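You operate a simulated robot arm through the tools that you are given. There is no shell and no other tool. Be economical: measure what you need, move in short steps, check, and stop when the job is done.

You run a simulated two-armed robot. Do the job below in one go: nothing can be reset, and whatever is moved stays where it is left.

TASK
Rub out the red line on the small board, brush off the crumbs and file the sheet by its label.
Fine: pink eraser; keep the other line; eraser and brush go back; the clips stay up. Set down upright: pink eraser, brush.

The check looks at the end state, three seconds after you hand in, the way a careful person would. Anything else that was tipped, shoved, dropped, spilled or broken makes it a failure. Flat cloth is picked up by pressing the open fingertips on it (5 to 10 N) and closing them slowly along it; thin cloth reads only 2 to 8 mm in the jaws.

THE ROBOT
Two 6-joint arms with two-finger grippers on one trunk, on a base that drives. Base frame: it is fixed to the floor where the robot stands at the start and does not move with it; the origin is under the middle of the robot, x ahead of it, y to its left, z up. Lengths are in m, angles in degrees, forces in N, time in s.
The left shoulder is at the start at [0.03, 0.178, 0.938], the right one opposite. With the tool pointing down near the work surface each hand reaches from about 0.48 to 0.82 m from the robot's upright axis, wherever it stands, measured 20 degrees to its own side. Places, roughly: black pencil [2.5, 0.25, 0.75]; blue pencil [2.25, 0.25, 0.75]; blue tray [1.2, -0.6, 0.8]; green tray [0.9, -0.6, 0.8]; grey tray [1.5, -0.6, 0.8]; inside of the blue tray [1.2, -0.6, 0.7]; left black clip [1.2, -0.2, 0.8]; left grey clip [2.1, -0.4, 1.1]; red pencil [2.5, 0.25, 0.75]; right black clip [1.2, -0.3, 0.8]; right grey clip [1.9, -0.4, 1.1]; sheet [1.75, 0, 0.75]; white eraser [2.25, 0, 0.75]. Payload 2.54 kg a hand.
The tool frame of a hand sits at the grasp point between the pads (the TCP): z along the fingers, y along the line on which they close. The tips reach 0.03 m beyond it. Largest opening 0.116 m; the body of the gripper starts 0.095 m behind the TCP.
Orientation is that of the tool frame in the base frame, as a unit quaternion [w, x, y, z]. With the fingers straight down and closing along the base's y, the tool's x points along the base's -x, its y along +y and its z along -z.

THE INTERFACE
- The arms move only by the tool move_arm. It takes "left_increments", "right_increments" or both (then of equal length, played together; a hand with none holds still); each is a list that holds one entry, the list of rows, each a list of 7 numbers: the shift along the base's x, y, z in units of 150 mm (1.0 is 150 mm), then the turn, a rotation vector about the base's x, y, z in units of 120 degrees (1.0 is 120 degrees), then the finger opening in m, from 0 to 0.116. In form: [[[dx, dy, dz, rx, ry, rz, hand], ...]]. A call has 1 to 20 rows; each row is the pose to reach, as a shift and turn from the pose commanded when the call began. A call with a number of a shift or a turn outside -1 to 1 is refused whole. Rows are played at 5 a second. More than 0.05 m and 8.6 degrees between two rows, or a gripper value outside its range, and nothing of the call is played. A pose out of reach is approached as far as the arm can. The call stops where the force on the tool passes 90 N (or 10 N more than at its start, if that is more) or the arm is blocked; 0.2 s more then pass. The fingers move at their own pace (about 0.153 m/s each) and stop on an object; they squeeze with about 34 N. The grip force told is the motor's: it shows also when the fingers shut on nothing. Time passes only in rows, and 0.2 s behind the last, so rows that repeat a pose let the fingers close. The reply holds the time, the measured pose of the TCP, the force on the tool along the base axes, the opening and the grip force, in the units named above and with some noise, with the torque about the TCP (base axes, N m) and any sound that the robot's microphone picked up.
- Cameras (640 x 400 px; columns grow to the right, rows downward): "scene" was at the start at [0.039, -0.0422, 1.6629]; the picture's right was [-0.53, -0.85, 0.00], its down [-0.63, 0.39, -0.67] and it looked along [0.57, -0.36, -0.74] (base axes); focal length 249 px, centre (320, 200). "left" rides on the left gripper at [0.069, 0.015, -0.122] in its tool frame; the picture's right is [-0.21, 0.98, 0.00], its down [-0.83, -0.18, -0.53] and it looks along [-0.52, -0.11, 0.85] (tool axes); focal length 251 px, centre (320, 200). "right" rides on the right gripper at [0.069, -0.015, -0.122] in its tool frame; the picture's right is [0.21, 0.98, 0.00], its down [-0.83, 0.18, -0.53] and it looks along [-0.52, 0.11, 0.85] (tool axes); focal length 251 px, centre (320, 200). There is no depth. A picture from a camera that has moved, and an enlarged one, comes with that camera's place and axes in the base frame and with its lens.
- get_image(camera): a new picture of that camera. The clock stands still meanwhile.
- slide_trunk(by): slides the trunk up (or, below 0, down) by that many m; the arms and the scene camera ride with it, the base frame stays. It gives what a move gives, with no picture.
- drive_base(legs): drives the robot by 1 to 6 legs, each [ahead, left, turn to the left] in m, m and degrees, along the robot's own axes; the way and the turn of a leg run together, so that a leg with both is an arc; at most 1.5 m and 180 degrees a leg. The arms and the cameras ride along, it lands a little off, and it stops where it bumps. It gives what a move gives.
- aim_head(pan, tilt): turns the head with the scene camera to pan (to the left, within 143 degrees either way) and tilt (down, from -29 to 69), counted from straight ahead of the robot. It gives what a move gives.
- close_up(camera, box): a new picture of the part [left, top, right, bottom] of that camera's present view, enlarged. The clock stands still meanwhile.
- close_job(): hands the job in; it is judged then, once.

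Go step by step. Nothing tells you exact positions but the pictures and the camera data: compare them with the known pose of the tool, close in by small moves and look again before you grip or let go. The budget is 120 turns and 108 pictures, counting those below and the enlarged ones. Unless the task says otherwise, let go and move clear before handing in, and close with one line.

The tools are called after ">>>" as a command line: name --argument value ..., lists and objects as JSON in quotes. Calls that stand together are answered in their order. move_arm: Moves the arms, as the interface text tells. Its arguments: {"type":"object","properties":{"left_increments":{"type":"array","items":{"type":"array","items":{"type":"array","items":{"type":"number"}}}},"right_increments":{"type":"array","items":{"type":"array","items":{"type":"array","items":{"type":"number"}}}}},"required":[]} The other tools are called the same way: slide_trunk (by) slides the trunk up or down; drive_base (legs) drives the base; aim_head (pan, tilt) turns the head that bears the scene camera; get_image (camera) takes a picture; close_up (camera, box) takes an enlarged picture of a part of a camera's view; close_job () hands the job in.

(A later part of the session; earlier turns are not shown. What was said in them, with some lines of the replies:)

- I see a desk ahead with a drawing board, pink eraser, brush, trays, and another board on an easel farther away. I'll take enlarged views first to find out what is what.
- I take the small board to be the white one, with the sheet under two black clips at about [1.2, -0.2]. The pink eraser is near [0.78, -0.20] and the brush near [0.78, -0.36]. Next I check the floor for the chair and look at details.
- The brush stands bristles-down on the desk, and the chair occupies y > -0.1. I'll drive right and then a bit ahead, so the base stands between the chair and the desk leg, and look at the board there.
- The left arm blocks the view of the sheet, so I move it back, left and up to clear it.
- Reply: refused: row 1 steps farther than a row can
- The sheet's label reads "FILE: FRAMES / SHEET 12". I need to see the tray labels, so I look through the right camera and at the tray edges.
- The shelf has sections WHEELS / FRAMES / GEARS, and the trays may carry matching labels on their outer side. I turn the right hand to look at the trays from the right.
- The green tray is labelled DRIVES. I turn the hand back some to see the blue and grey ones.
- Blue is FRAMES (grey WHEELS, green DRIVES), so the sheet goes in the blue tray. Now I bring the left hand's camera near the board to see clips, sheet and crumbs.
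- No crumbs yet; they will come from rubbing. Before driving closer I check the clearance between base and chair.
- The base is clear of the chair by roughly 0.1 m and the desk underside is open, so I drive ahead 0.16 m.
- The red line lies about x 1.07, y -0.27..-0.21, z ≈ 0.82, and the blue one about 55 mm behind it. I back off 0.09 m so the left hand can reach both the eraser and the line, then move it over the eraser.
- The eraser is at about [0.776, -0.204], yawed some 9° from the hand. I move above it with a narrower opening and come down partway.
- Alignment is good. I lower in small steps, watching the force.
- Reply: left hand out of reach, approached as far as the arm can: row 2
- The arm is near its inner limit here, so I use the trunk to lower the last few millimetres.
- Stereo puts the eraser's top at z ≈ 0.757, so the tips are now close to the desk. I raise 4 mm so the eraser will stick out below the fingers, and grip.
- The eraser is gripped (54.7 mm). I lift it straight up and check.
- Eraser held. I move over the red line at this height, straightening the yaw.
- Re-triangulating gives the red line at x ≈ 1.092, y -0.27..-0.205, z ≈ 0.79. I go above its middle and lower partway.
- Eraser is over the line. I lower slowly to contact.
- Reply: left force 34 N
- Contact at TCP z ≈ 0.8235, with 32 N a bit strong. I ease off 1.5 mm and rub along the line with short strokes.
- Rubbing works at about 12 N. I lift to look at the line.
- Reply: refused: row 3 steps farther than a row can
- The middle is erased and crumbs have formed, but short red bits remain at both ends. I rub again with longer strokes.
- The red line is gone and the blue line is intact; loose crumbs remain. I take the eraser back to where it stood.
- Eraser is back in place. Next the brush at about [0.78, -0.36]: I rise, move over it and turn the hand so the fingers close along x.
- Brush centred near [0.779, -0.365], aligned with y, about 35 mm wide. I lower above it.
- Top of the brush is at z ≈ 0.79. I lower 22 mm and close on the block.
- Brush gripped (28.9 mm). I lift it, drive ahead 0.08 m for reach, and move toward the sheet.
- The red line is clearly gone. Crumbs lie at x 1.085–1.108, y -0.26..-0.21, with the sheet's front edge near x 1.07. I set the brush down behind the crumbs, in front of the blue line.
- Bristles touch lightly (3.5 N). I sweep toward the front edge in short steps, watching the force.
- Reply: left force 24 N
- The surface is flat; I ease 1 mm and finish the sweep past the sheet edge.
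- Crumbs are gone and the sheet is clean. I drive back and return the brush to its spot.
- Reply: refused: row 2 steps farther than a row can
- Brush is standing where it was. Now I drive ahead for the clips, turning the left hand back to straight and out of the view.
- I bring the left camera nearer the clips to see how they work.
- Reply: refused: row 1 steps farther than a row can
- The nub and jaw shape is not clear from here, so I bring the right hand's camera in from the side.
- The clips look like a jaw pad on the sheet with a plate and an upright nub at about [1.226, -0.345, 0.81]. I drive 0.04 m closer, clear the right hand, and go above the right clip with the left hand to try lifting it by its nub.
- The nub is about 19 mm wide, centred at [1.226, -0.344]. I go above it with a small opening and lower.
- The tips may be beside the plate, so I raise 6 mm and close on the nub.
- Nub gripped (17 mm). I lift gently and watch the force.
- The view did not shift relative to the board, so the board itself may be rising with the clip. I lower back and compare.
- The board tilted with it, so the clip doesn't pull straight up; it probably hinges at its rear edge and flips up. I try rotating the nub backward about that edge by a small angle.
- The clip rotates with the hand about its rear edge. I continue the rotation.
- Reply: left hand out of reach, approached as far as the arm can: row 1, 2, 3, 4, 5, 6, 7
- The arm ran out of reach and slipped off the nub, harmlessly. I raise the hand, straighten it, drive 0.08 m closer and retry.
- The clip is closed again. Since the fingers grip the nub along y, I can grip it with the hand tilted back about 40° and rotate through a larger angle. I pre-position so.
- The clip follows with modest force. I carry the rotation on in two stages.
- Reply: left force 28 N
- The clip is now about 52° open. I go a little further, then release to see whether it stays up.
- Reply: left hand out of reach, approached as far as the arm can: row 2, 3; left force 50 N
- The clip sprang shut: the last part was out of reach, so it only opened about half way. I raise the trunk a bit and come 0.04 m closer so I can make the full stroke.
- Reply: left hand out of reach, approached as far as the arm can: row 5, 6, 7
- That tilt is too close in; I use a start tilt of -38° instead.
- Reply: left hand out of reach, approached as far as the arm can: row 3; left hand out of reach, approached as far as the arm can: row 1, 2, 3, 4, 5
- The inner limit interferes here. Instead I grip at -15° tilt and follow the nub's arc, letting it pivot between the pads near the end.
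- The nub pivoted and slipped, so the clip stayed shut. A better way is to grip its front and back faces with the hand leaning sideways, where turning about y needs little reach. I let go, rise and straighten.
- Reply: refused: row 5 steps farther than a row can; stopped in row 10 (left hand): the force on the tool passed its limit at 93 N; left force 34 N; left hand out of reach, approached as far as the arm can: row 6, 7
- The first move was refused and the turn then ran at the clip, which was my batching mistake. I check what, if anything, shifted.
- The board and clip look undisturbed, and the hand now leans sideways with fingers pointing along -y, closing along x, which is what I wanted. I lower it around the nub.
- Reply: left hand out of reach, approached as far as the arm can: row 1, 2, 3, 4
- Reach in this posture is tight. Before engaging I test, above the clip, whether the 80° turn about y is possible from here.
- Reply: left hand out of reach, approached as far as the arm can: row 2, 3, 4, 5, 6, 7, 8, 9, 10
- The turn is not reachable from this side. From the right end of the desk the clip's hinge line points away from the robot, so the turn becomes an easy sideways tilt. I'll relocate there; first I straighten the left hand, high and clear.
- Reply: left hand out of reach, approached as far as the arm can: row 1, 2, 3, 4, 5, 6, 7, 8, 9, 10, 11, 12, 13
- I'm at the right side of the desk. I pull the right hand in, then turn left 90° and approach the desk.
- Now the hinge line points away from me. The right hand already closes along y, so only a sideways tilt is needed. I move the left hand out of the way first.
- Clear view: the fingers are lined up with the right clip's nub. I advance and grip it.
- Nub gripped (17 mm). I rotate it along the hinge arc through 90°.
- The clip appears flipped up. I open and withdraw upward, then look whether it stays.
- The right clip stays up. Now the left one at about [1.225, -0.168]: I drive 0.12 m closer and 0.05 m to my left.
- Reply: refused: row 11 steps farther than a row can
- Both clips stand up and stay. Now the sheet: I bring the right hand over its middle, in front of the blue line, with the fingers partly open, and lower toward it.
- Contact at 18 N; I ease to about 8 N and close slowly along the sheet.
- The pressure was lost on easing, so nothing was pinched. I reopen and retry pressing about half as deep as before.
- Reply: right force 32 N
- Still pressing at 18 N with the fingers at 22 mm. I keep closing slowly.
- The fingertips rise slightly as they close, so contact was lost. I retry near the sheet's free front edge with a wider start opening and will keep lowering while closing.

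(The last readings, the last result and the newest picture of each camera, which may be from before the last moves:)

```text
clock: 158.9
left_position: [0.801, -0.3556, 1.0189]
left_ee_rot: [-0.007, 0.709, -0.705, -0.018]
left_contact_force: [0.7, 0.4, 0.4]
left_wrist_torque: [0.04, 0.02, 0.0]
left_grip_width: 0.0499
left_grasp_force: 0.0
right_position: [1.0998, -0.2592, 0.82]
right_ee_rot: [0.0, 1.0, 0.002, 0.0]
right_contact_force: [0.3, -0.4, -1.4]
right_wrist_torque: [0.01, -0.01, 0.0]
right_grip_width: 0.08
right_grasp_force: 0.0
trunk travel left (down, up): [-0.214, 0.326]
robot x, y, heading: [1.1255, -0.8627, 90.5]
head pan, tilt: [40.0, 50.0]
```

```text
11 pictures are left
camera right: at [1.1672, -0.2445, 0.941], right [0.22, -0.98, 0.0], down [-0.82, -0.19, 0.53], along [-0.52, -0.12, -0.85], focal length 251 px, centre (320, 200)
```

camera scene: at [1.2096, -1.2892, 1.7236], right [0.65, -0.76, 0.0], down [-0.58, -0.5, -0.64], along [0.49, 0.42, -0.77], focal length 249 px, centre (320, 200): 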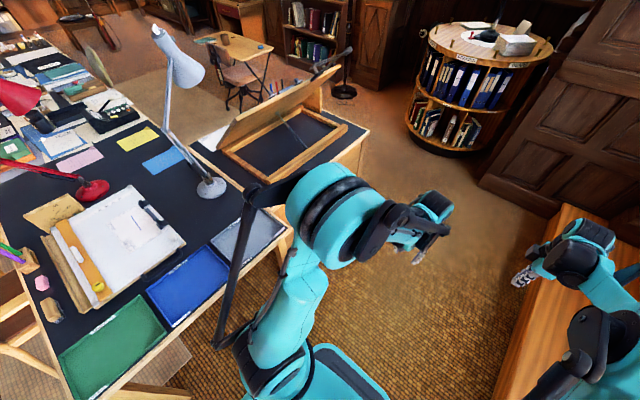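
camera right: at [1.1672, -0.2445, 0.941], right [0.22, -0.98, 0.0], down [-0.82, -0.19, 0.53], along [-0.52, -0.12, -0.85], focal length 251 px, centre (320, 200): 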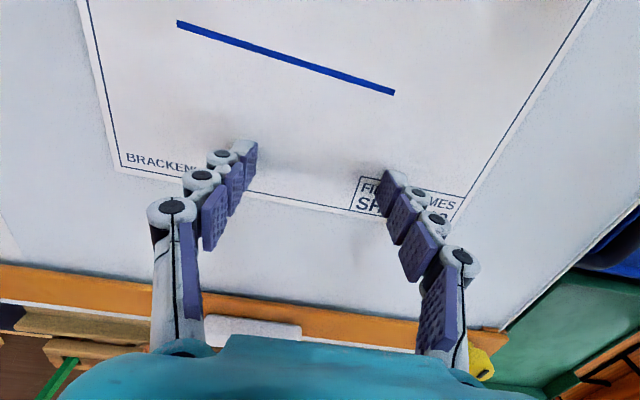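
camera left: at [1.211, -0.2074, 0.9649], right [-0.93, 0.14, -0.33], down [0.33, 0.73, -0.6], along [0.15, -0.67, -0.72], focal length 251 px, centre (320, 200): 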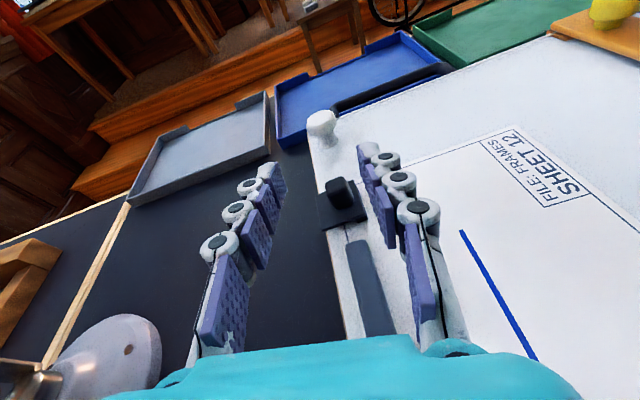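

>>> move_arm --right_increments '[[[0, 0, -0.006, 0, 0, 0, 0.078], [0, 0, -0.008, 0, 0, 0, 0.074], [0, 0, -0.008, 0, 0, 0, 0.07], [0, 0, -0.008, 0, 0, 0, 0.066], [0, 0, -0.008, 0, 0, 0, 0.062], [0, 0, -0.008, 0, 0, 0, 0.058], [0, 0, -0.008, 0, 0, 0, 0.054], [0, 0, -0.008, 0, 0, 0, 0.05], [0, 0, -0.008, 0, 0, 0, 0.046], [0, 0, -0.008, 0, 0, 0, 0.042], [0, 0, -0.008, 0, 0, 0, 0.038]]]'

```text
clock: 161.3
left_position: [0.802, -0.3572, 1.0198]
left_ee_rot: [-0.006, 0.709, -0.705, -0.018]
left_contact_force: [-0.3, 0.6, -0.1]
left_wrist_torque: [-0.01, 0.01, 0.01]
left_grip_width: 0.0499
left_grasp_force: 0.0
right_position: [1.1007, -0.2618, 0.8198]
right_ee_rot: [0.0, 1.0, 0.004, 0.0]
right_contact_force: [0.1, -2.7, 32.8]
right_wrist_torque: [-0.24, -0.01, 0.0]
right_grip_width: 0.0407
right_grasp_force: 9.2
trunk travel left (down, up): [-0.214, 0.326]
robot x, y, heading: [1.1288, -0.8591, 90.6]
head pan, tilt: [40.0, 50.0]
```

>>> move_arm --right_increments '[[[0, 0, 0.004, 0, 0, 0, 0.036], [0, 0, 0.004, 0, 0, 0, 0.033], [0, 0, 0.004, 0, 0, 0, 0.03], [0, 0, 0.004, 0, 0, 0, 0.027], [0, 0, 0.004, 0, 0, 0, 0.024], [0, 0, 0.003, 0, 0, 0, 0.021], [0, 0, 0.003, 0, 0, 0, 0.018], [0, 0, 0.002, 0, 0, 0, 0.015], [0, 0, 0.002, 0, 0, 0, 0.012], [0, 0, 0.001, 0, 0, 0, 0.009], [0, 0, 0.0, 0, 0, 0, 0.006], [0, 0, 0.0, 0, 0, 0, 0.003], [0, 0, 0.0, 0, 0, 0, 0.0], [0, 0, 0.0, 0, 0, 0, 0.0]]]'

>>> get_image --camera "right"

```text
clock: 164.3
left_position: [0.8005, -0.3573, 1.0201]
left_ee_rot: [-0.006, 0.709, -0.704, -0.019]
left_contact_force: [-0.1, -0.6, -1.4]
left_wrist_torque: [0.0, 0.01, -0.02]
left_grip_width: 0.0501
left_grasp_force: 0.1
right_position: [1.0986, -0.2603, 0.8197]
right_ee_rot: [0.0, 1.0, 0.003, 0.0]
right_contact_force: [-0.4, -1.2, 10.5]
right_wrist_torque: [-0.01, -0.04, 0.0]
right_grip_width: 0.0058
right_grasp_force: 28.9
trunk travel left (down, up): [-0.214, 0.326]
robot x, y, heading: [1.1274, -0.8587, 90.5]
head pan, tilt: [40.0, 50.0]
```

```text
10 pictures are left
camera right: at [1.1673, -0.2452, 0.9403], right [0.22, -0.98, 0.0], down [-0.82, -0.19, 0.53], along [-0.52, -0.12, -0.85], focal length 251 px, centre (320, 200)
```

right: 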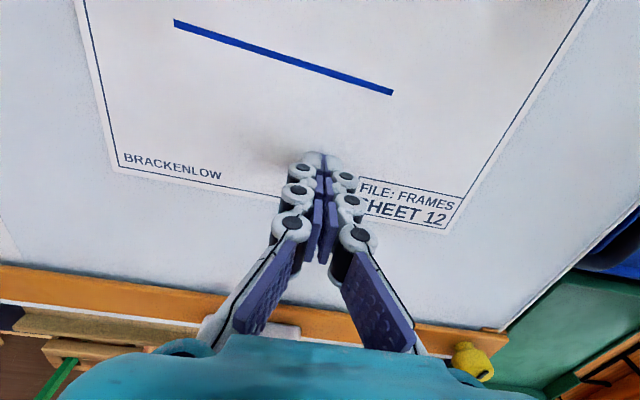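

Gripped (5.8 mm). I draw the sheet forward out from the clips while lifting it.

>>> move_arm --right_increments '[[[-0.1, 0, 0.06, 0, 0, 0, 0.0], [-0.2, 0, 0.12, 0, 0, 0, 0.0], [-0.3, 0, 0.2, 0, 0, 0, 0.0], [-0.4, 0, 0.35, 0, 0, 0, 0.0], [-0.4, 0, 0.55, 0, 0, 0, 0.0], [-0.4, 0, 0.8, 0, 0, 0, 0.0], [-0.4, 0, 1.0, 0, 0, 0, 0.0]]]'

>>> slide_trunk --by 0.1

>>> get_image --camera "right"

```text
clock: 165.9
left_position: [0.8021, -0.3573, 1.0195]
left_ee_rot: [-0.006, 0.71, -0.704, -0.019]
left_contact_force: [1.2, 0.1, 0.1]
left_wrist_torque: [0.0, 0.02, 0.01]
left_grip_width: 0.05
left_grasp_force: 0.1
right_position: [1.0386, -0.2597, 0.9694]
right_ee_rot: [0.0, 1.0, 0.003, -0.001]
right_contact_force: [0.5, -0.1, -0.4]
right_wrist_torque: [0.0, 0.01, 0.0]
right_grip_width: 0.0
right_grasp_force: 28.7
trunk travel left (down, up): [-0.214, 0.326]
robot x, y, heading: [1.1317, -0.8599, 90.4]
head pan, tilt: [40.0, 50.0]
```

```text
clock: 167.2
left_position: [0.8011, -0.3565, 1.1185]
left_ee_rot: [-0.006, 0.71, -0.704, -0.019]
left_contact_force: [1.2, 0.7, -0.2]
left_wrist_torque: [0.02, -0.02, 0.03]
left_grip_width: 0.0499
left_grasp_force: 0.0
right_position: [1.04, -0.2589, 1.0691]
right_ee_rot: [0.0, 1.0, 0.004, 0.0]
right_contact_force: [0.4, 0.4, -0.5]
right_wrist_torque: [0.03, 0.02, 0.01]
right_grip_width: 0.0
right_grasp_force: 29.2
trunk travel left (down, up): [-0.314, 0.226]
robot x, y, heading: [1.127, -0.8578, 90.3]
head pan, tilt: [40.0, 50.0]
```

```text
9 pictures are left
camera right: at [1.1073, -0.2444, 1.1893], right [0.22, -0.98, 0.0], down [-0.82, -0.19, 0.53], along [-0.52, -0.12, -0.85], focal length 251 px, centre (320, 200)
```

right: 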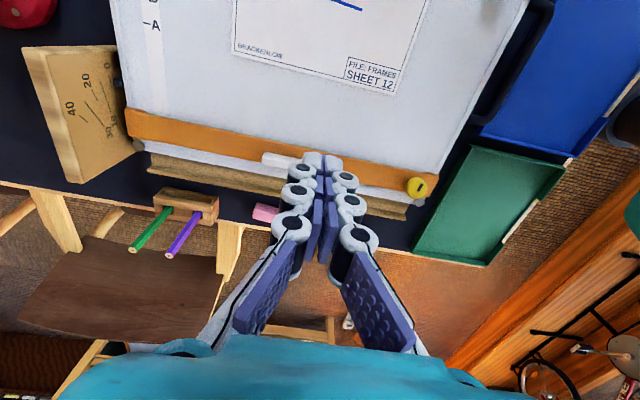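

The sheet slipped out of the fingers and still lies in place. I go back down, this time to press a bit deeper and lift straight up.

>>> slide_trunk --by -0.1

>>> move_arm --right_increments '[[[0.2, 0, -0.2, 0, 0, 0, 0.08], [0.41, 0, -0.4, 0, 0, 0, 0.08], [0.41, 0, -0.65, 0, 0, 0, 0.08], [0.41, 0, -0.85, 0, 0, 0, 0.08], [0.41, 0, -0.96, 0, 0, 0, 0.08], [0.41, 0, -0.99, 0, 0, 0, 0.08], [0.41, 0, -0.996, 0, 0, 0, 0.08]]]'

```text
clock: 168.5
left_position: [0.801, -0.3566, 1.0195]
left_ee_rot: [-0.006, 0.709, -0.704, -0.019]
left_contact_force: [-0.4, -0.8, 0.1]
left_wrist_torque: [-0.04, -0.02, -0.02]
left_grip_width: 0.0503
left_grasp_force: 0.1
right_position: [1.04, -0.2599, 0.9689]
right_ee_rot: [0.0, 1.0, 0.005, 0.0]
right_contact_force: [-0.5, 0.3, -0.2]
right_wrist_torque: [-0.02, 0.01, 0.01]
right_grip_width: 0.0001
right_grasp_force: 27.8
trunk travel left (down, up): [-0.214, 0.326]
robot x, y, heading: [1.1274, -0.8599, 90.5]
head pan, tilt: [40.0, 50.0]
```

```text
clock: 170.1
left_position: [0.8018, -0.357, 1.0193]
left_ee_rot: [-0.006, 0.709, -0.705, -0.019]
left_contact_force: [-0.8, -0.5, -0.4]
left_wrist_torque: [0.03, 0.02, 0.03]
left_grip_width: 0.0498
left_grasp_force: 0.1
right_position: [1.1001, -0.2591, 0.8189]
right_ee_rot: [0.0, 1.0, 0.003, -0.001]
right_contact_force: [-0.3, 0.2, 0.5]
right_wrist_torque: [-0.01, -0.05, 0.0]
right_grip_width: 0.08
right_grasp_force: 0.1
trunk travel left (down, up): [-0.214, 0.326]
robot x, y, heading: [1.1276, -0.8604, 90.3]
head pan, tilt: [40.0, 50.0]
```

>>> move_arm --right_increments '[[[0, 0, -0.004, 0, 0, 0, 0.072], [0, 0, -0.006, 0, 0, 0, 0.064], [0, 0, -0.006, 0, 0, 0, 0.056], [0, 0, -0.006, 0, 0, 0, 0.05], [0, 0, -0.006, 0, 0, 0, 0.045], [0, 0, -0.006, 0, 0, 0, 0.04], [0, 0, -0.006, 0, 0, 0, 0.036], [0, 0, -0.006, 0, 0, 0, 0.032], [0, 0, -0.006, 0, 0, 0, 0.028], [0, 0, -0.006, 0, 0, 0, 0.024], [0, 0, -0.007, 0, 0, 0, 0.021], [0, 0, -0.008, 0, 0, 0, 0.018], [0, 0, -0.009, 0, 0, 0, 0.015], [0, 0, -0.01, 0, 0, 0, 0.012], [0, 0, -0.011, 0, 0, 0, 0.009], [0, 0, -0.012, 0, 0, 0, 0.006], [0, 0, -0.013, 0, 0, 0, 0.003], [0, 0, -0.013, 0, 0, 0, 0.0], [0, 0, -0.013, 0, 0, 0, 0.0], [0, 0, -0.005, 0, 0, 0, 0.0]]]'

```text
clock: 174.3
left_position: [0.8009, -0.3589, 1.0198]
left_ee_rot: [-0.007, 0.71, -0.704, -0.018]
left_contact_force: [0.3, 0.9, 0.3]
left_wrist_torque: [0.01, -0.06, -0.01]
left_grip_width: 0.0502
left_grasp_force: 0.2
right_position: [1.101, -0.2613, 0.8199]
right_ee_rot: [-0.002, 1.0, 0.004, 0.0]
right_contact_force: [-0.1, -5.4, 17.8]
right_wrist_torque: [-0.18, -0.03, 0.03]
right_grip_width: 0.0061
right_grasp_force: 28.7
trunk travel left (down, up): [-0.214, 0.326]
robot x, y, heading: [1.1272, -0.8603, 90.5]
head pan, tilt: [40.0, 50.0]
```

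Gripped again (6.1 mm). I lift slowly straight up, then draw it forward and up.

>>> move_arm --right_increments '[[[0, 0, 0.02, 0, 0, 0, 0.0], [0, 0, 0.05, 0, 0, 0, 0.0], [0, 0, 0.09, 0, 0, 0, 0.0], [0, 0, 0.14, 0, 0, 0, 0.0], [0, 0, 0.2, 0, 0, 0, 0.0], [-0.06, 0, 0.25, 0, 0, 0, 0.0], [-0.12, 0, 0.3, 0, 0, 0, 0.0], [-0.18, 0, 0.35, 0, 0, 0, 0.0], [-0.25, 0, 0.42, 0, 0, 0, 0.0], [-0.32, 0, 0.5, 0, 0, 0, 0.0], [-0.4, 0, 0.6, 0, 0, 0, 0.0], [-0.4, 0, 0.75, 0, 0, 0, 0.0], [-0.4, 0, 0.9, 0, 0, 0, 0.0], [-0.4, 0, 1.0, 0, 0, 0, 0.0]]]'

>>> get_image --camera "right"

```text
clock: 177.3
left_position: [0.8023, -0.3568, 1.0186]
left_ee_rot: [-0.005, 0.71, -0.704, -0.018]
left_contact_force: [0.0, 0.1, -0.8]
left_wrist_torque: [-0.03, 0.01, -0.03]
left_grip_width: 0.0499
left_grasp_force: 0.1
right_position: [1.0406, -0.2594, 0.969]
right_ee_rot: [0.0, 1.0, 0.003, 0.0]
right_contact_force: [0.1, 0.6, 0.7]
right_wrist_torque: [0.0, 0.01, 0.0]
right_grip_width: 0.0
right_grasp_force: 28.9
trunk travel left (down, up): [-0.214, 0.326]
robot x, y, heading: [1.1264, -0.861, 90.5]
head pan, tilt: [40.0, 50.0]
```

```text
8 pictures are left
camera right: at [1.1083, -0.2451, 1.0894], right [0.22, -0.98, 0.0], down [-0.82, -0.19, 0.53], along [-0.52, -0.12, -0.85], focal length 251 px, centre (320, 200)
```

right: 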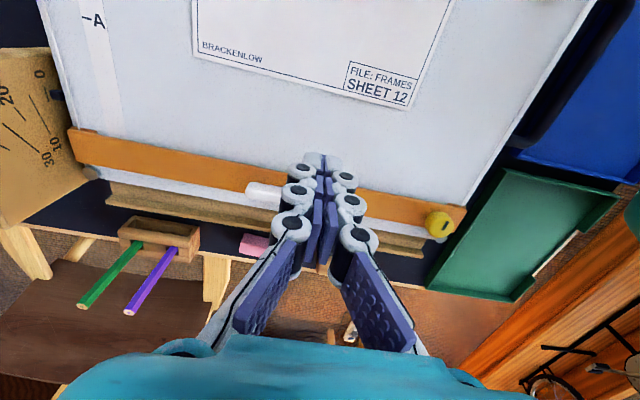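

The sheet is stiff and can't be pinched flat. Instead I'll slide it over the board's right edge with the closed fingertips so it overhangs the tray, then pinch the overhanging edge. First I go to its middle.

>>> move_arm --right_increments '[[[0.22, 0.02, -0.1, 0, 0, 0, 0.0], [0.44, 0.04, -0.3, 0, 0, 0, 0.0], [0.66, 0.06, -0.5, 0, 0, 0, 0.0], [0.66, 0.06, -0.75, 0, 0, 0, 0.0], [0.66, 0.06, -0.93, 0, 0, 0, 0.0], [0.66, 0.06, -0.98, 0, 0, 0, 0.0], [0.66, 0.06, -1.0, 0, 0, 0, 0.0]]]'

```text
clock: 178.9
left_position: [0.802, -0.3572, 1.0208]
left_ee_rot: [-0.007, 0.71, -0.704, -0.019]
left_contact_force: [0.9, -0.1, -1.0]
left_wrist_torque: [-0.01, 0.01, -0.03]
left_grip_width: 0.05
left_grasp_force: 0.0
right_position: [1.1397, -0.251, 0.8191]
right_ee_rot: [0.0, 1.0, 0.003, 0.0]
right_contact_force: [0.5, 2.5, 18.6]
right_wrist_torque: [0.08, -0.04, 0.01]
right_grip_width: 0.0058
right_grasp_force: 28.3
trunk travel left (down, up): [-0.214, 0.326]
robot x, y, heading: [1.1226, -0.8636, 90.3]
head pan, tilt: [40.0, 50.0]
```

Pressing at 18 N. I shift the sheet 40 mm forward to clear the knob, then back the base off so the hand drags it over the right edge.

>>> move_arm --right_increments '[[[-0.07, 0, 0, 0, 0, 0, 0.0], [-0.14, 0, 0, 0, 0, 0, 0.0], [-0.21, 0, 0, 0, 0, 0, 0.0], [-0.27, 0, 0, 0, 0, 0, 0.0]]]'

>>> drive_base --legs '[[-0.21, 0, 0]]'

>>> get_image --camera "right"

```text
clock: 179.9
left_position: [0.8026, -0.3571, 1.0203]
left_ee_rot: [-0.006, 0.709, -0.705, -0.019]
left_contact_force: [-0.8, 0.4, 0.2]
left_wrist_torque: [-0.02, -0.01, 0.02]
left_grip_width: 0.0501
left_grasp_force: 0.1
right_position: [1.0995, -0.2517, 0.8194]
right_ee_rot: [-0.001, 1.0, 0.003, 0.0]
right_contact_force: [5.8, 0.1, 20.9]
right_wrist_torque: [0.0, -0.16, 0.01]
right_grip_width: 0.0061
right_grasp_force: 28.9
trunk travel left (down, up): [-0.214, 0.326]
robot x, y, heading: [1.1262, -0.8601, 90.3]
head pan, tilt: [40.0, 50.0]
```

```text
clock: 181.6
left_position: [0.8031, -0.5675, 1.0209]
left_ee_rot: [-0.007, 0.709, -0.705, -0.019]
left_contact_force: [-0.3, -0.3, -0.5]
left_wrist_torque: [-0.03, 0.02, 0.01]
left_grip_width: 0.05
left_grasp_force: 0.1
right_position: [1.1001, -0.4631, 0.8186]
right_ee_rot: [-0.001, 1.0, 0.004, 0.0]
right_contact_force: [0.4, -6.3, 19.9]
right_wrist_torque: [-0.18, 0.01, -0.01]
right_grip_width: 0.006
right_grasp_force: 29.0
trunk travel left (down, up): [-0.214, 0.326]
robot x, y, heading: [1.1282, -1.0688, 90.4]
head pan, tilt: [40.0, 50.0]
```

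```text
7 pictures are left
camera right: at [1.1686, -0.4479, 0.9401], right [0.22, -0.98, 0.0], down [-0.82, -0.19, 0.53], along [-0.52, -0.12, -0.85], focal length 251 px, centre (320, 200)
```

right: 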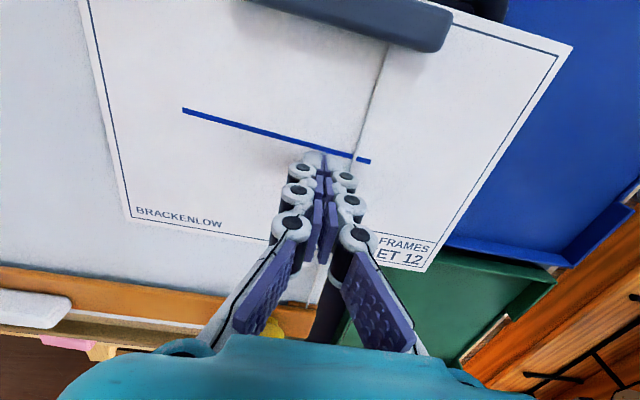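

The grey bar moved along with the sheet: it is the sheet's own grip bar. So I'll lift the sheet by that bar, now near [1.177, -0.462]. I rise and turn the right hand so its fingers close along x over it.

>>> move_arm --right_increments '[[[0, 0, 0.15, 0, 0, 0, 0.03], [0, 0, 0.4, 0, 0, -0.07, 0.05], [0.05, 0, 0.5, 0, 0, -0.14, 0.05], [0.1, 0, 0.5, 0, 0, -0.21, 0.05], [0.15, 0, 0.5, 0, 0, -0.28, 0.05], [0.2, 0, 0.5, 0, 0, -0.35, 0.05], [0.26, 0, 0.5, 0, 0, -0.42, 0.05], [0.32, 0, 0.5, 0, 0, -0.49, 0.05], [0.38, 0, 0.5, 0, 0, -0.56, 0.05], [0.44, 0, 0.5, 0, 0, -0.63, 0.05], [0.5, 0, 0.5, 0, 0, -0.7, 0.05], [0.5, 0, 0.5, 0, 0, -0.753, 0.05]]]'

>>> get_image --camera "right"

```text
clock: 184.2
left_position: [0.8025, -0.5664, 1.0187]
left_ee_rot: [-0.007, 0.709, -0.705, -0.018]
left_contact_force: [0.2, -0.3, -0.4]
left_wrist_torque: [0.03, -0.06, 0.0]
left_grip_width: 0.0497
left_grasp_force: 0.0
right_position: [1.175, -0.4616, 0.8931]
right_ee_rot: [0.001, -0.706, 0.708, 0.001]
right_contact_force: [0.1, 0.4, 0.1]
right_wrist_torque: [0.02, -0.01, 0.01]
right_grip_width: 0.0498
right_grasp_force: 0.1
trunk travel left (down, up): [-0.214, 0.326]
robot x, y, heading: [1.1281, -1.0695, 90.5]
head pan, tilt: [40.0, 50.0]
```

```text
6 pictures are left
camera right: at [1.1894, -0.5312, 1.0141], right [-0.98, -0.21, 0.0], down [-0.18, 0.83, 0.53], along [-0.11, 0.52, -0.85], focal length 251 px, centre (320, 200)
```

right: 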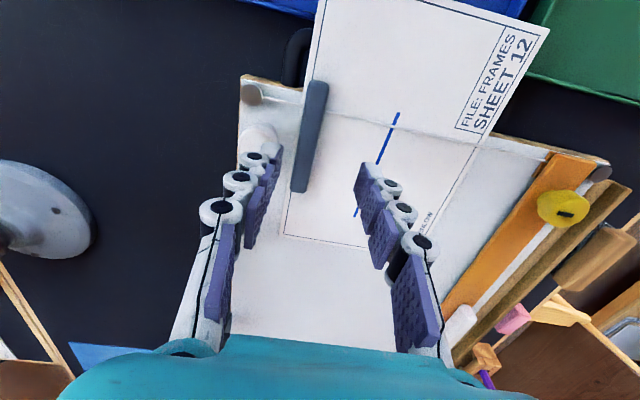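

The bar is at x ≈ 1.184, y -0.505..-0.407, with the knob right behind its middle. I grip it at y = -0.425 to clear the knob, lowering with a narrow opening.

>>> move_arm --right_increments '[[[0.03, 0.12, -0.05, 0, 0, 0, 0.036], [0.063, 0.244, -0.15, 0, 0, 0, 0.036], [0.063, 0.244, -0.3, 0, 0, 0, 0.036], [0.063, 0.244, -0.42, 0, 0, 0, 0.036], [0.063, 0.244, -0.464, 0, 0, 0, 0.036], [0.063, 0.244, -0.464, 0, 0, 0, 0.02], [0.063, 0.244, -0.464, 0, 0, 0, 0.005], [0.063, 0.244, -0.464, 0, 0, 0, 0.005]]]'

>>> get_image --camera "right"

```text
clock: 186.0
left_position: [0.8031, -0.567, 1.0193]
left_ee_rot: [-0.006, 0.709, -0.705, -0.019]
left_contact_force: [-0.1, 1.1, -0.3]
left_wrist_torque: [-0.02, -0.01, -0.03]
left_grip_width: 0.05
left_grasp_force: 0.1
right_position: [1.1846, -0.4252, 0.8247]
right_ee_rot: [0.0, -0.707, 0.707, 0.0]
right_contact_force: [0.2, 0.4, -1.1]
right_wrist_torque: [0.01, -0.02, -0.01]
right_grip_width: 0.0158
right_grasp_force: 33.9
trunk travel left (down, up): [-0.214, 0.326]
robot x, y, heading: [1.1266, -1.0695, 90.5]
head pan, tilt: [40.0, 50.0]
```

```text
5 pictures are left
camera right: at [1.1996, -0.4945, 0.9444], right [-0.98, -0.21, 0.0], down [-0.18, 0.83, 0.53], along [-0.12, 0.52, -0.85], focal length 251 px, centre (320, 200)
```

right: 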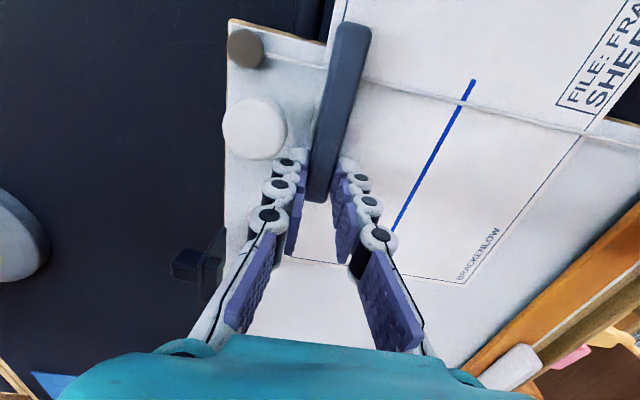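

Bar gripped (15.8 mm). I lift straight up and look at how the sheet hangs.

>>> move_arm --right_increments '[[[0, 0, 0.05, 0, 0, 0, 0.005], [0, 0, 0.2, 0, 0, 0, 0.005], [0, 0, 0.4, 0, 0, 0, 0.005], [0, 0, 0.6, 0, 0, 0, 0.005], [0, 0, 0.8, 0, 0, 0, 0.005], [0, 0, 1.0, 0, 0, 0, 0.005]]]'

>>> slide_trunk --by 0.06

>>> get_image --camera "scene"

```text
clock: 187.4
left_position: [0.8027, -0.5667, 1.0186]
left_ee_rot: [-0.006, 0.709, -0.705, -0.02]
left_contact_force: [0.2, 0.4, -0.5]
left_wrist_torque: [0.01, -0.03, 0.0]
left_grip_width: 0.05
left_grasp_force: 0.2
right_position: [1.1853, -0.4251, 0.9754]
right_ee_rot: [0.0, -0.707, 0.707, 0.0]
right_contact_force: [-0.2, 0.3, -0.3]
right_wrist_torque: [0.03, 0.0, -0.03]
right_grip_width: 0.0157
right_grasp_force: 34.0
trunk travel left (down, up): [-0.214, 0.326]
robot x, y, heading: [1.126, -1.0687, 90.2]
head pan, tilt: [40.0, 50.0]
```

```text
clock: 188.4
left_position: [0.803, -0.5673, 1.0792]
left_ee_rot: [-0.005, 0.709, -0.705, -0.018]
left_contact_force: [0.3, -0.1, 0.9]
left_wrist_torque: [-0.02, -0.01, -0.01]
left_grip_width: 0.05
left_grasp_force: 0.0
right_position: [1.185, -0.4228, 1.0329]
right_ee_rot: [0.0, -0.707, 0.708, 0.0]
right_contact_force: [-0.4, 0.6, 0.1]
right_wrist_torque: [0.01, -0.05, -0.01]
right_grip_width: 0.0158
right_grasp_force: 33.7
trunk travel left (down, up): [-0.274, 0.266]
robot x, y, heading: [1.1288, -1.0672, 90.1]
head pan, tilt: [40.0, 50.0]
```

```text
4 pictures are left
camera scene: at [1.0796, -1.0412, 1.7835], right [0.76, 0.65, 0.0], down [0.5, -0.58, -0.64], along [-0.42, 0.49, -0.77], focal length 249 px, centre (320, 200)
```

scene: 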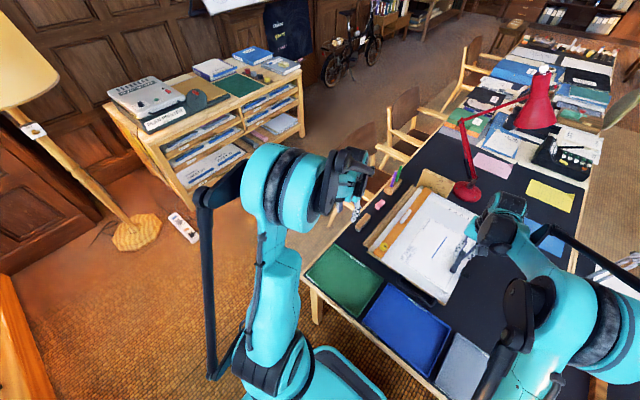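

The sheet stays flat and firmly held by the bar. I back off 0.07 m, turn the hand 90° so the sheet's long side fits the tray, and move above the blue tray.

>>> drive_base --legs '[[-0.07, 0, 0]]'

>>> move_arm --right_increments '[[[-0.03, -0.05, 0, 0, 0, 0.07, 0.005], [-0.06, -0.1, 0, 0, 0, 0.14, 0.005], [-0.09, -0.16, 0, 0, 0, 0.21, 0.005], [-0.12, -0.22, 0, 0, 0, 0.28, 0.005], [-0.15, -0.28, 0, 0, 0, 0.35, 0.005], [-0.18, -0.34, 0, 0, 0, 0.42, 0.005], [-0.22, -0.4, 0, 0, 0, 0.49, 0.005], [-0.26, -0.46, 0, 0, 0, 0.56, 0.005], [-0.3, -0.52, 0, 0, 0, 0.63, 0.005], [-0.347, -0.593, 0, 0, 0, 0.69, 0.005], [-0.347, -0.593, -0.1, 0, 0, 0.752, 0.005], [-0.347, -0.593, -0.4, 0, 0, 0.752, 0.005], [-0.347, -0.593, -0.7, 0, 0, 0.752, 0.005], [-0.347, -0.593, -0.9, 0, 0, 0.752, 0.005]]]'

>>> get_image --camera "right"

```text
clock: 189.4
left_position: [0.8035, -0.6377, 1.0796]
left_ee_rot: [-0.007, 0.709, -0.705, -0.018]
left_contact_force: [-0.3, 0.6, 0.1]
left_wrist_torque: [0.05, 0.03, 0.01]
left_grip_width: 0.05
left_grasp_force: 0.1
right_position: [1.185, -0.4946, 1.0347]
right_ee_rot: [0.001, -0.707, 0.707, 0.001]
right_contact_force: [0.7, 0.1, -0.7]
right_wrist_torque: [0.07, -0.04, 0.0]
right_grip_width: 0.0155
right_grasp_force: 34.0
trunk travel left (down, up): [-0.274, 0.266]
robot x, y, heading: [1.1276, -1.1422, 90.3]
head pan, tilt: [40.0, 50.0]
```

```text
clock: 192.4
left_position: [0.803, -0.6348, 1.0793]
left_ee_rot: [-0.007, 0.709, -0.705, -0.017]
left_contact_force: [-0.2, 0.1, 0.2]
left_wrist_torque: [0.0, 0.01, 0.0]
left_grip_width: 0.05
left_grasp_force: 0.0
right_position: [1.1355, -0.5807, 0.8989]
right_ee_rot: [0.001, 1.0, 0.003, 0.001]
right_contact_force: [0.4, -0.1, 0.0]
right_wrist_torque: [0.01, 0.0, 0.02]
right_grip_width: 0.016
right_grasp_force: 33.8
trunk travel left (down, up): [-0.274, 0.266]
robot x, y, heading: [1.1317, -1.1373, 90.6]
head pan, tilt: [40.0, 50.0]
```

```text
3 pictures are left
camera right: at [1.2026, -0.5668, 1.0197], right [0.22, -0.98, 0.0], down [-0.83, -0.19, 0.53], along [-0.52, -0.12, -0.85], focal length 251 px, centre (320, 200)
```

right: 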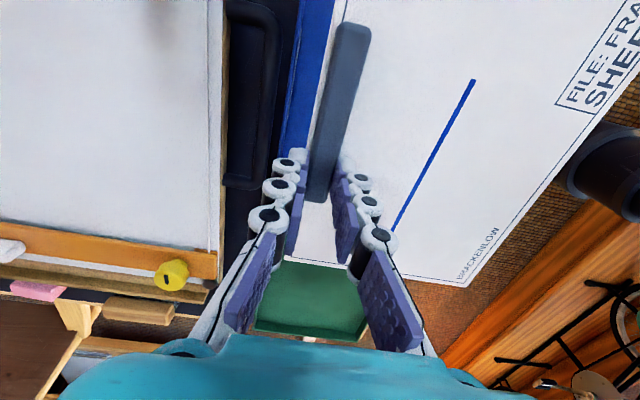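

The sheet is over the blue tray. From this view it should shift about 8 mm in +x and 12 mm in +y to centre; then I lower toward the tray floor.

>>> move_arm --right_increments '[[[0.053, 0.08, -0.05, 0, 0, 0, 0.005], [0.053, 0.08, -0.25, 0, 0, 0, 0.005], [0.053, 0.08, -0.45, 0, 0, 0, 0.005], [0.053, 0.08, -0.6, 0, 0, 0, 0.005], [0.053, 0.08, -0.7, 0, 0, 0, 0.005], [0.053, 0.08, -0.75, 0, 0, 0, 0.005]]]'

>>> get_image --camera "right"

```text
clock: 193.8
left_position: [0.8032, -0.636, 1.0781]
left_ee_rot: [-0.006, 0.709, -0.705, -0.019]
left_contact_force: [0.0, -0.2, -0.2]
left_wrist_torque: [-0.01, 0.0, 0.03]
left_grip_width: 0.0502
left_grasp_force: 0.1
right_position: [1.142, -0.57, 0.7866]
right_ee_rot: [0.0, 1.0, 0.002, 0.001]
right_contact_force: [-0.1, 0.5, -0.1]
right_wrist_torque: [0.0, 0.01, -0.02]
right_grip_width: 0.016
right_grasp_force: 34.5
trunk travel left (down, up): [-0.274, 0.266]
robot x, y, heading: [1.126, -1.1407, 90.3]
head pan, tilt: [40.0, 50.0]
```

```text
2 pictures are left
camera right: at [1.2095, -0.5545, 0.9068], right [0.22, -0.98, 0.0], down [-0.83, -0.18, 0.53], along [-0.52, -0.12, -0.85], focal length 251 px, centre (320, 200)
```

right: 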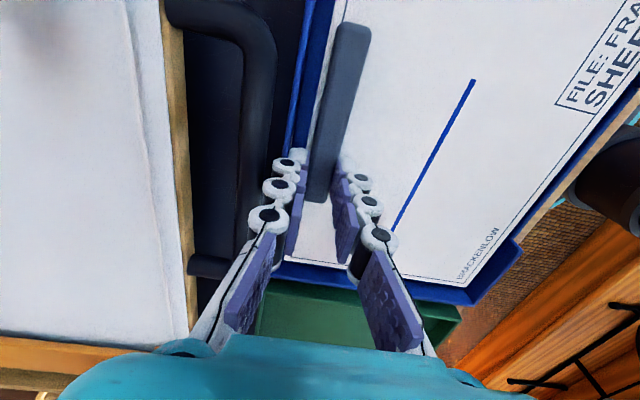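

The sheet fits inside the tray walls. I lower the last millimetres, release with a small opening (the wall is near), and rise clear.

>>> move_arm --right_increments '[[[0, 0, -0.02, 0, 0, 0, 0.005], [0, 0, -0.04, 0, 0, 0, 0.005], [0, 0, -0.055, 0, 0, 0, 0.005], [0, -0.01, -0.055, 0, 0, 0, 0.02], [0, -0.015, -0.055, 0, 0, 0, 0.024], [0, -0.015, -0.055, 0, 0, 0, 0.024], [0, -0.015, 0.03, 0, 0, 0, 0.024], [0, -0.015, 0.15, 0, 0, 0, 0.024], [0, -0.015, 0.4, 0, 0, 0, 0.024], [0, -0.015, 0.7, 0, 0, 0, 0.024], [0, -0.015, 1.0, 0, 0, 0, 0.024]]]'

>>> get_image --camera "right"

```text
clock: 196.2
left_position: [0.8036, -0.6367, 1.0798]
left_ee_rot: [-0.006, 0.71, -0.704, -0.019]
left_contact_force: [-0.1, 0.1, 0.9]
left_wrist_torque: [0.05, -0.01, 0.01]
left_grip_width: 0.0501
left_grasp_force: 0.1
right_position: [1.1418, -0.5745, 0.9386]
right_ee_rot: [0.0, 1.0, 0.003, 0.0]
right_contact_force: [0.0, 0.6, 0.5]
right_wrist_torque: [0.02, 0.0, 0.01]
right_grip_width: 0.0239
right_grasp_force: 0.0
trunk travel left (down, up): [-0.274, 0.266]
robot x, y, heading: [1.126, -1.1367, 90.3]
head pan, tilt: [40.0, 50.0]
```

```text
1 pictures are left
camera right: at [1.21, -0.5582, 1.0594], right [0.22, -0.98, 0.0], down [-0.83, -0.19, 0.53], along [-0.52, -0.12, -0.85], focal length 251 px, centre (320, 200)
```

right: 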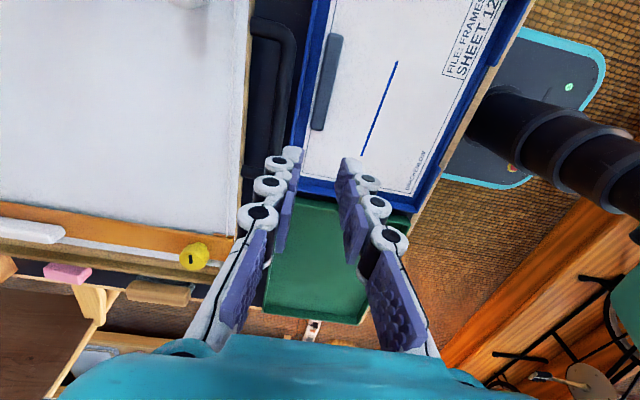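

The sheet lies flat in the blue FRAMES tray and the eraser and brush are in their places. I back away and take a last look.

>>> drive_base --legs '[[-0.2, 0, 0]]'

>>> aim_head --pan 10 --tilt 40

>>> close_up --camera "scene" --box '[170, 100, 430, 300]'

```text
clock: 197.8
left_position: [0.8037, -0.8367, 1.0806]
left_ee_rot: [-0.007, 0.71, -0.704, -0.019]
left_contact_force: [0.3, 0.4, -0.4]
left_wrist_torque: [0.02, 0.01, 0.02]
left_grip_width: 0.0502
left_grasp_force: 0.1
right_position: [1.1426, -0.7727, 0.9386]
right_ee_rot: [0.0, 1.0, 0.002, -0.001]
right_contact_force: [0.4, -0.1, 1.4]
right_wrist_torque: [-0.01, -0.02, 0.01]
right_grip_width: 0.0238
right_grasp_force: 0.1
trunk travel left (down, up): [-0.274, 0.266]
robot x, y, heading: [1.1317, -1.3399, 90.3]
head pan, tilt: [40.0, 50.0]
```

```text
clock: 198.7
left_position: [0.8051, -0.8353, 1.0801]
left_ee_rot: [-0.006, 0.709, -0.705, -0.019]
left_contact_force: [0.4, -0.4, -0.6]
left_wrist_torque: [0.0, 0.0, -0.01]
left_grip_width: 0.05
left_grasp_force: 0.0
right_position: [1.142, -0.7716, 0.938]
right_ee_rot: [0.0, 1.0, 0.002, 0.0]
right_contact_force: [-0.3, -0.3, 0.2]
right_wrist_torque: [0.04, 0.0, -0.03]
right_grip_width: 0.024
right_grasp_force: 0.0
trunk travel left (down, up): [-0.274, 0.266]
robot x, y, heading: [1.1297, -1.3404, 90.5]
head pan, tilt: [10.0, 40.0]
```

```text
2.00 times, centred on (300, 200) of scene
camera zoom: at [1.1158, -1.2846, 1.7977], right [0.98, 0.18, 0.0], down [0.12, -0.63, -0.77], along [-0.14, 0.75, -0.64], focal length 498 px, centre (360, 200)
```

zoom: 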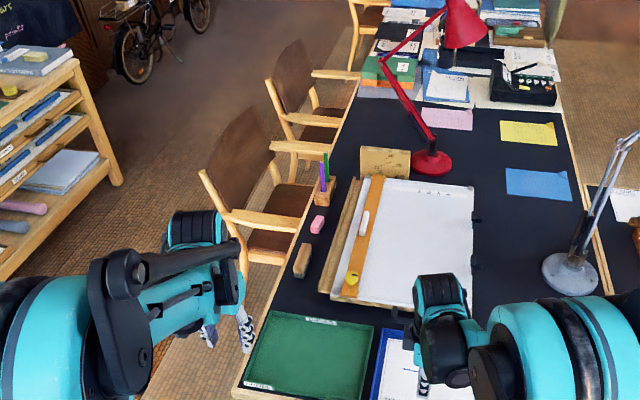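

Everything is in order: the board is clean, the eraser and brush are in place, the clips are up and the sheet is in the blue tray. I hand the job in.

>>> close_job

```text
The job is handed in.
```

I rubbed out the red line with the pink eraser (the blue line is kept), brushed off the crumbs, put the eraser and brush back upright, left both clips up, and filed SHEET 12 flat in the blue FRAMES tray.
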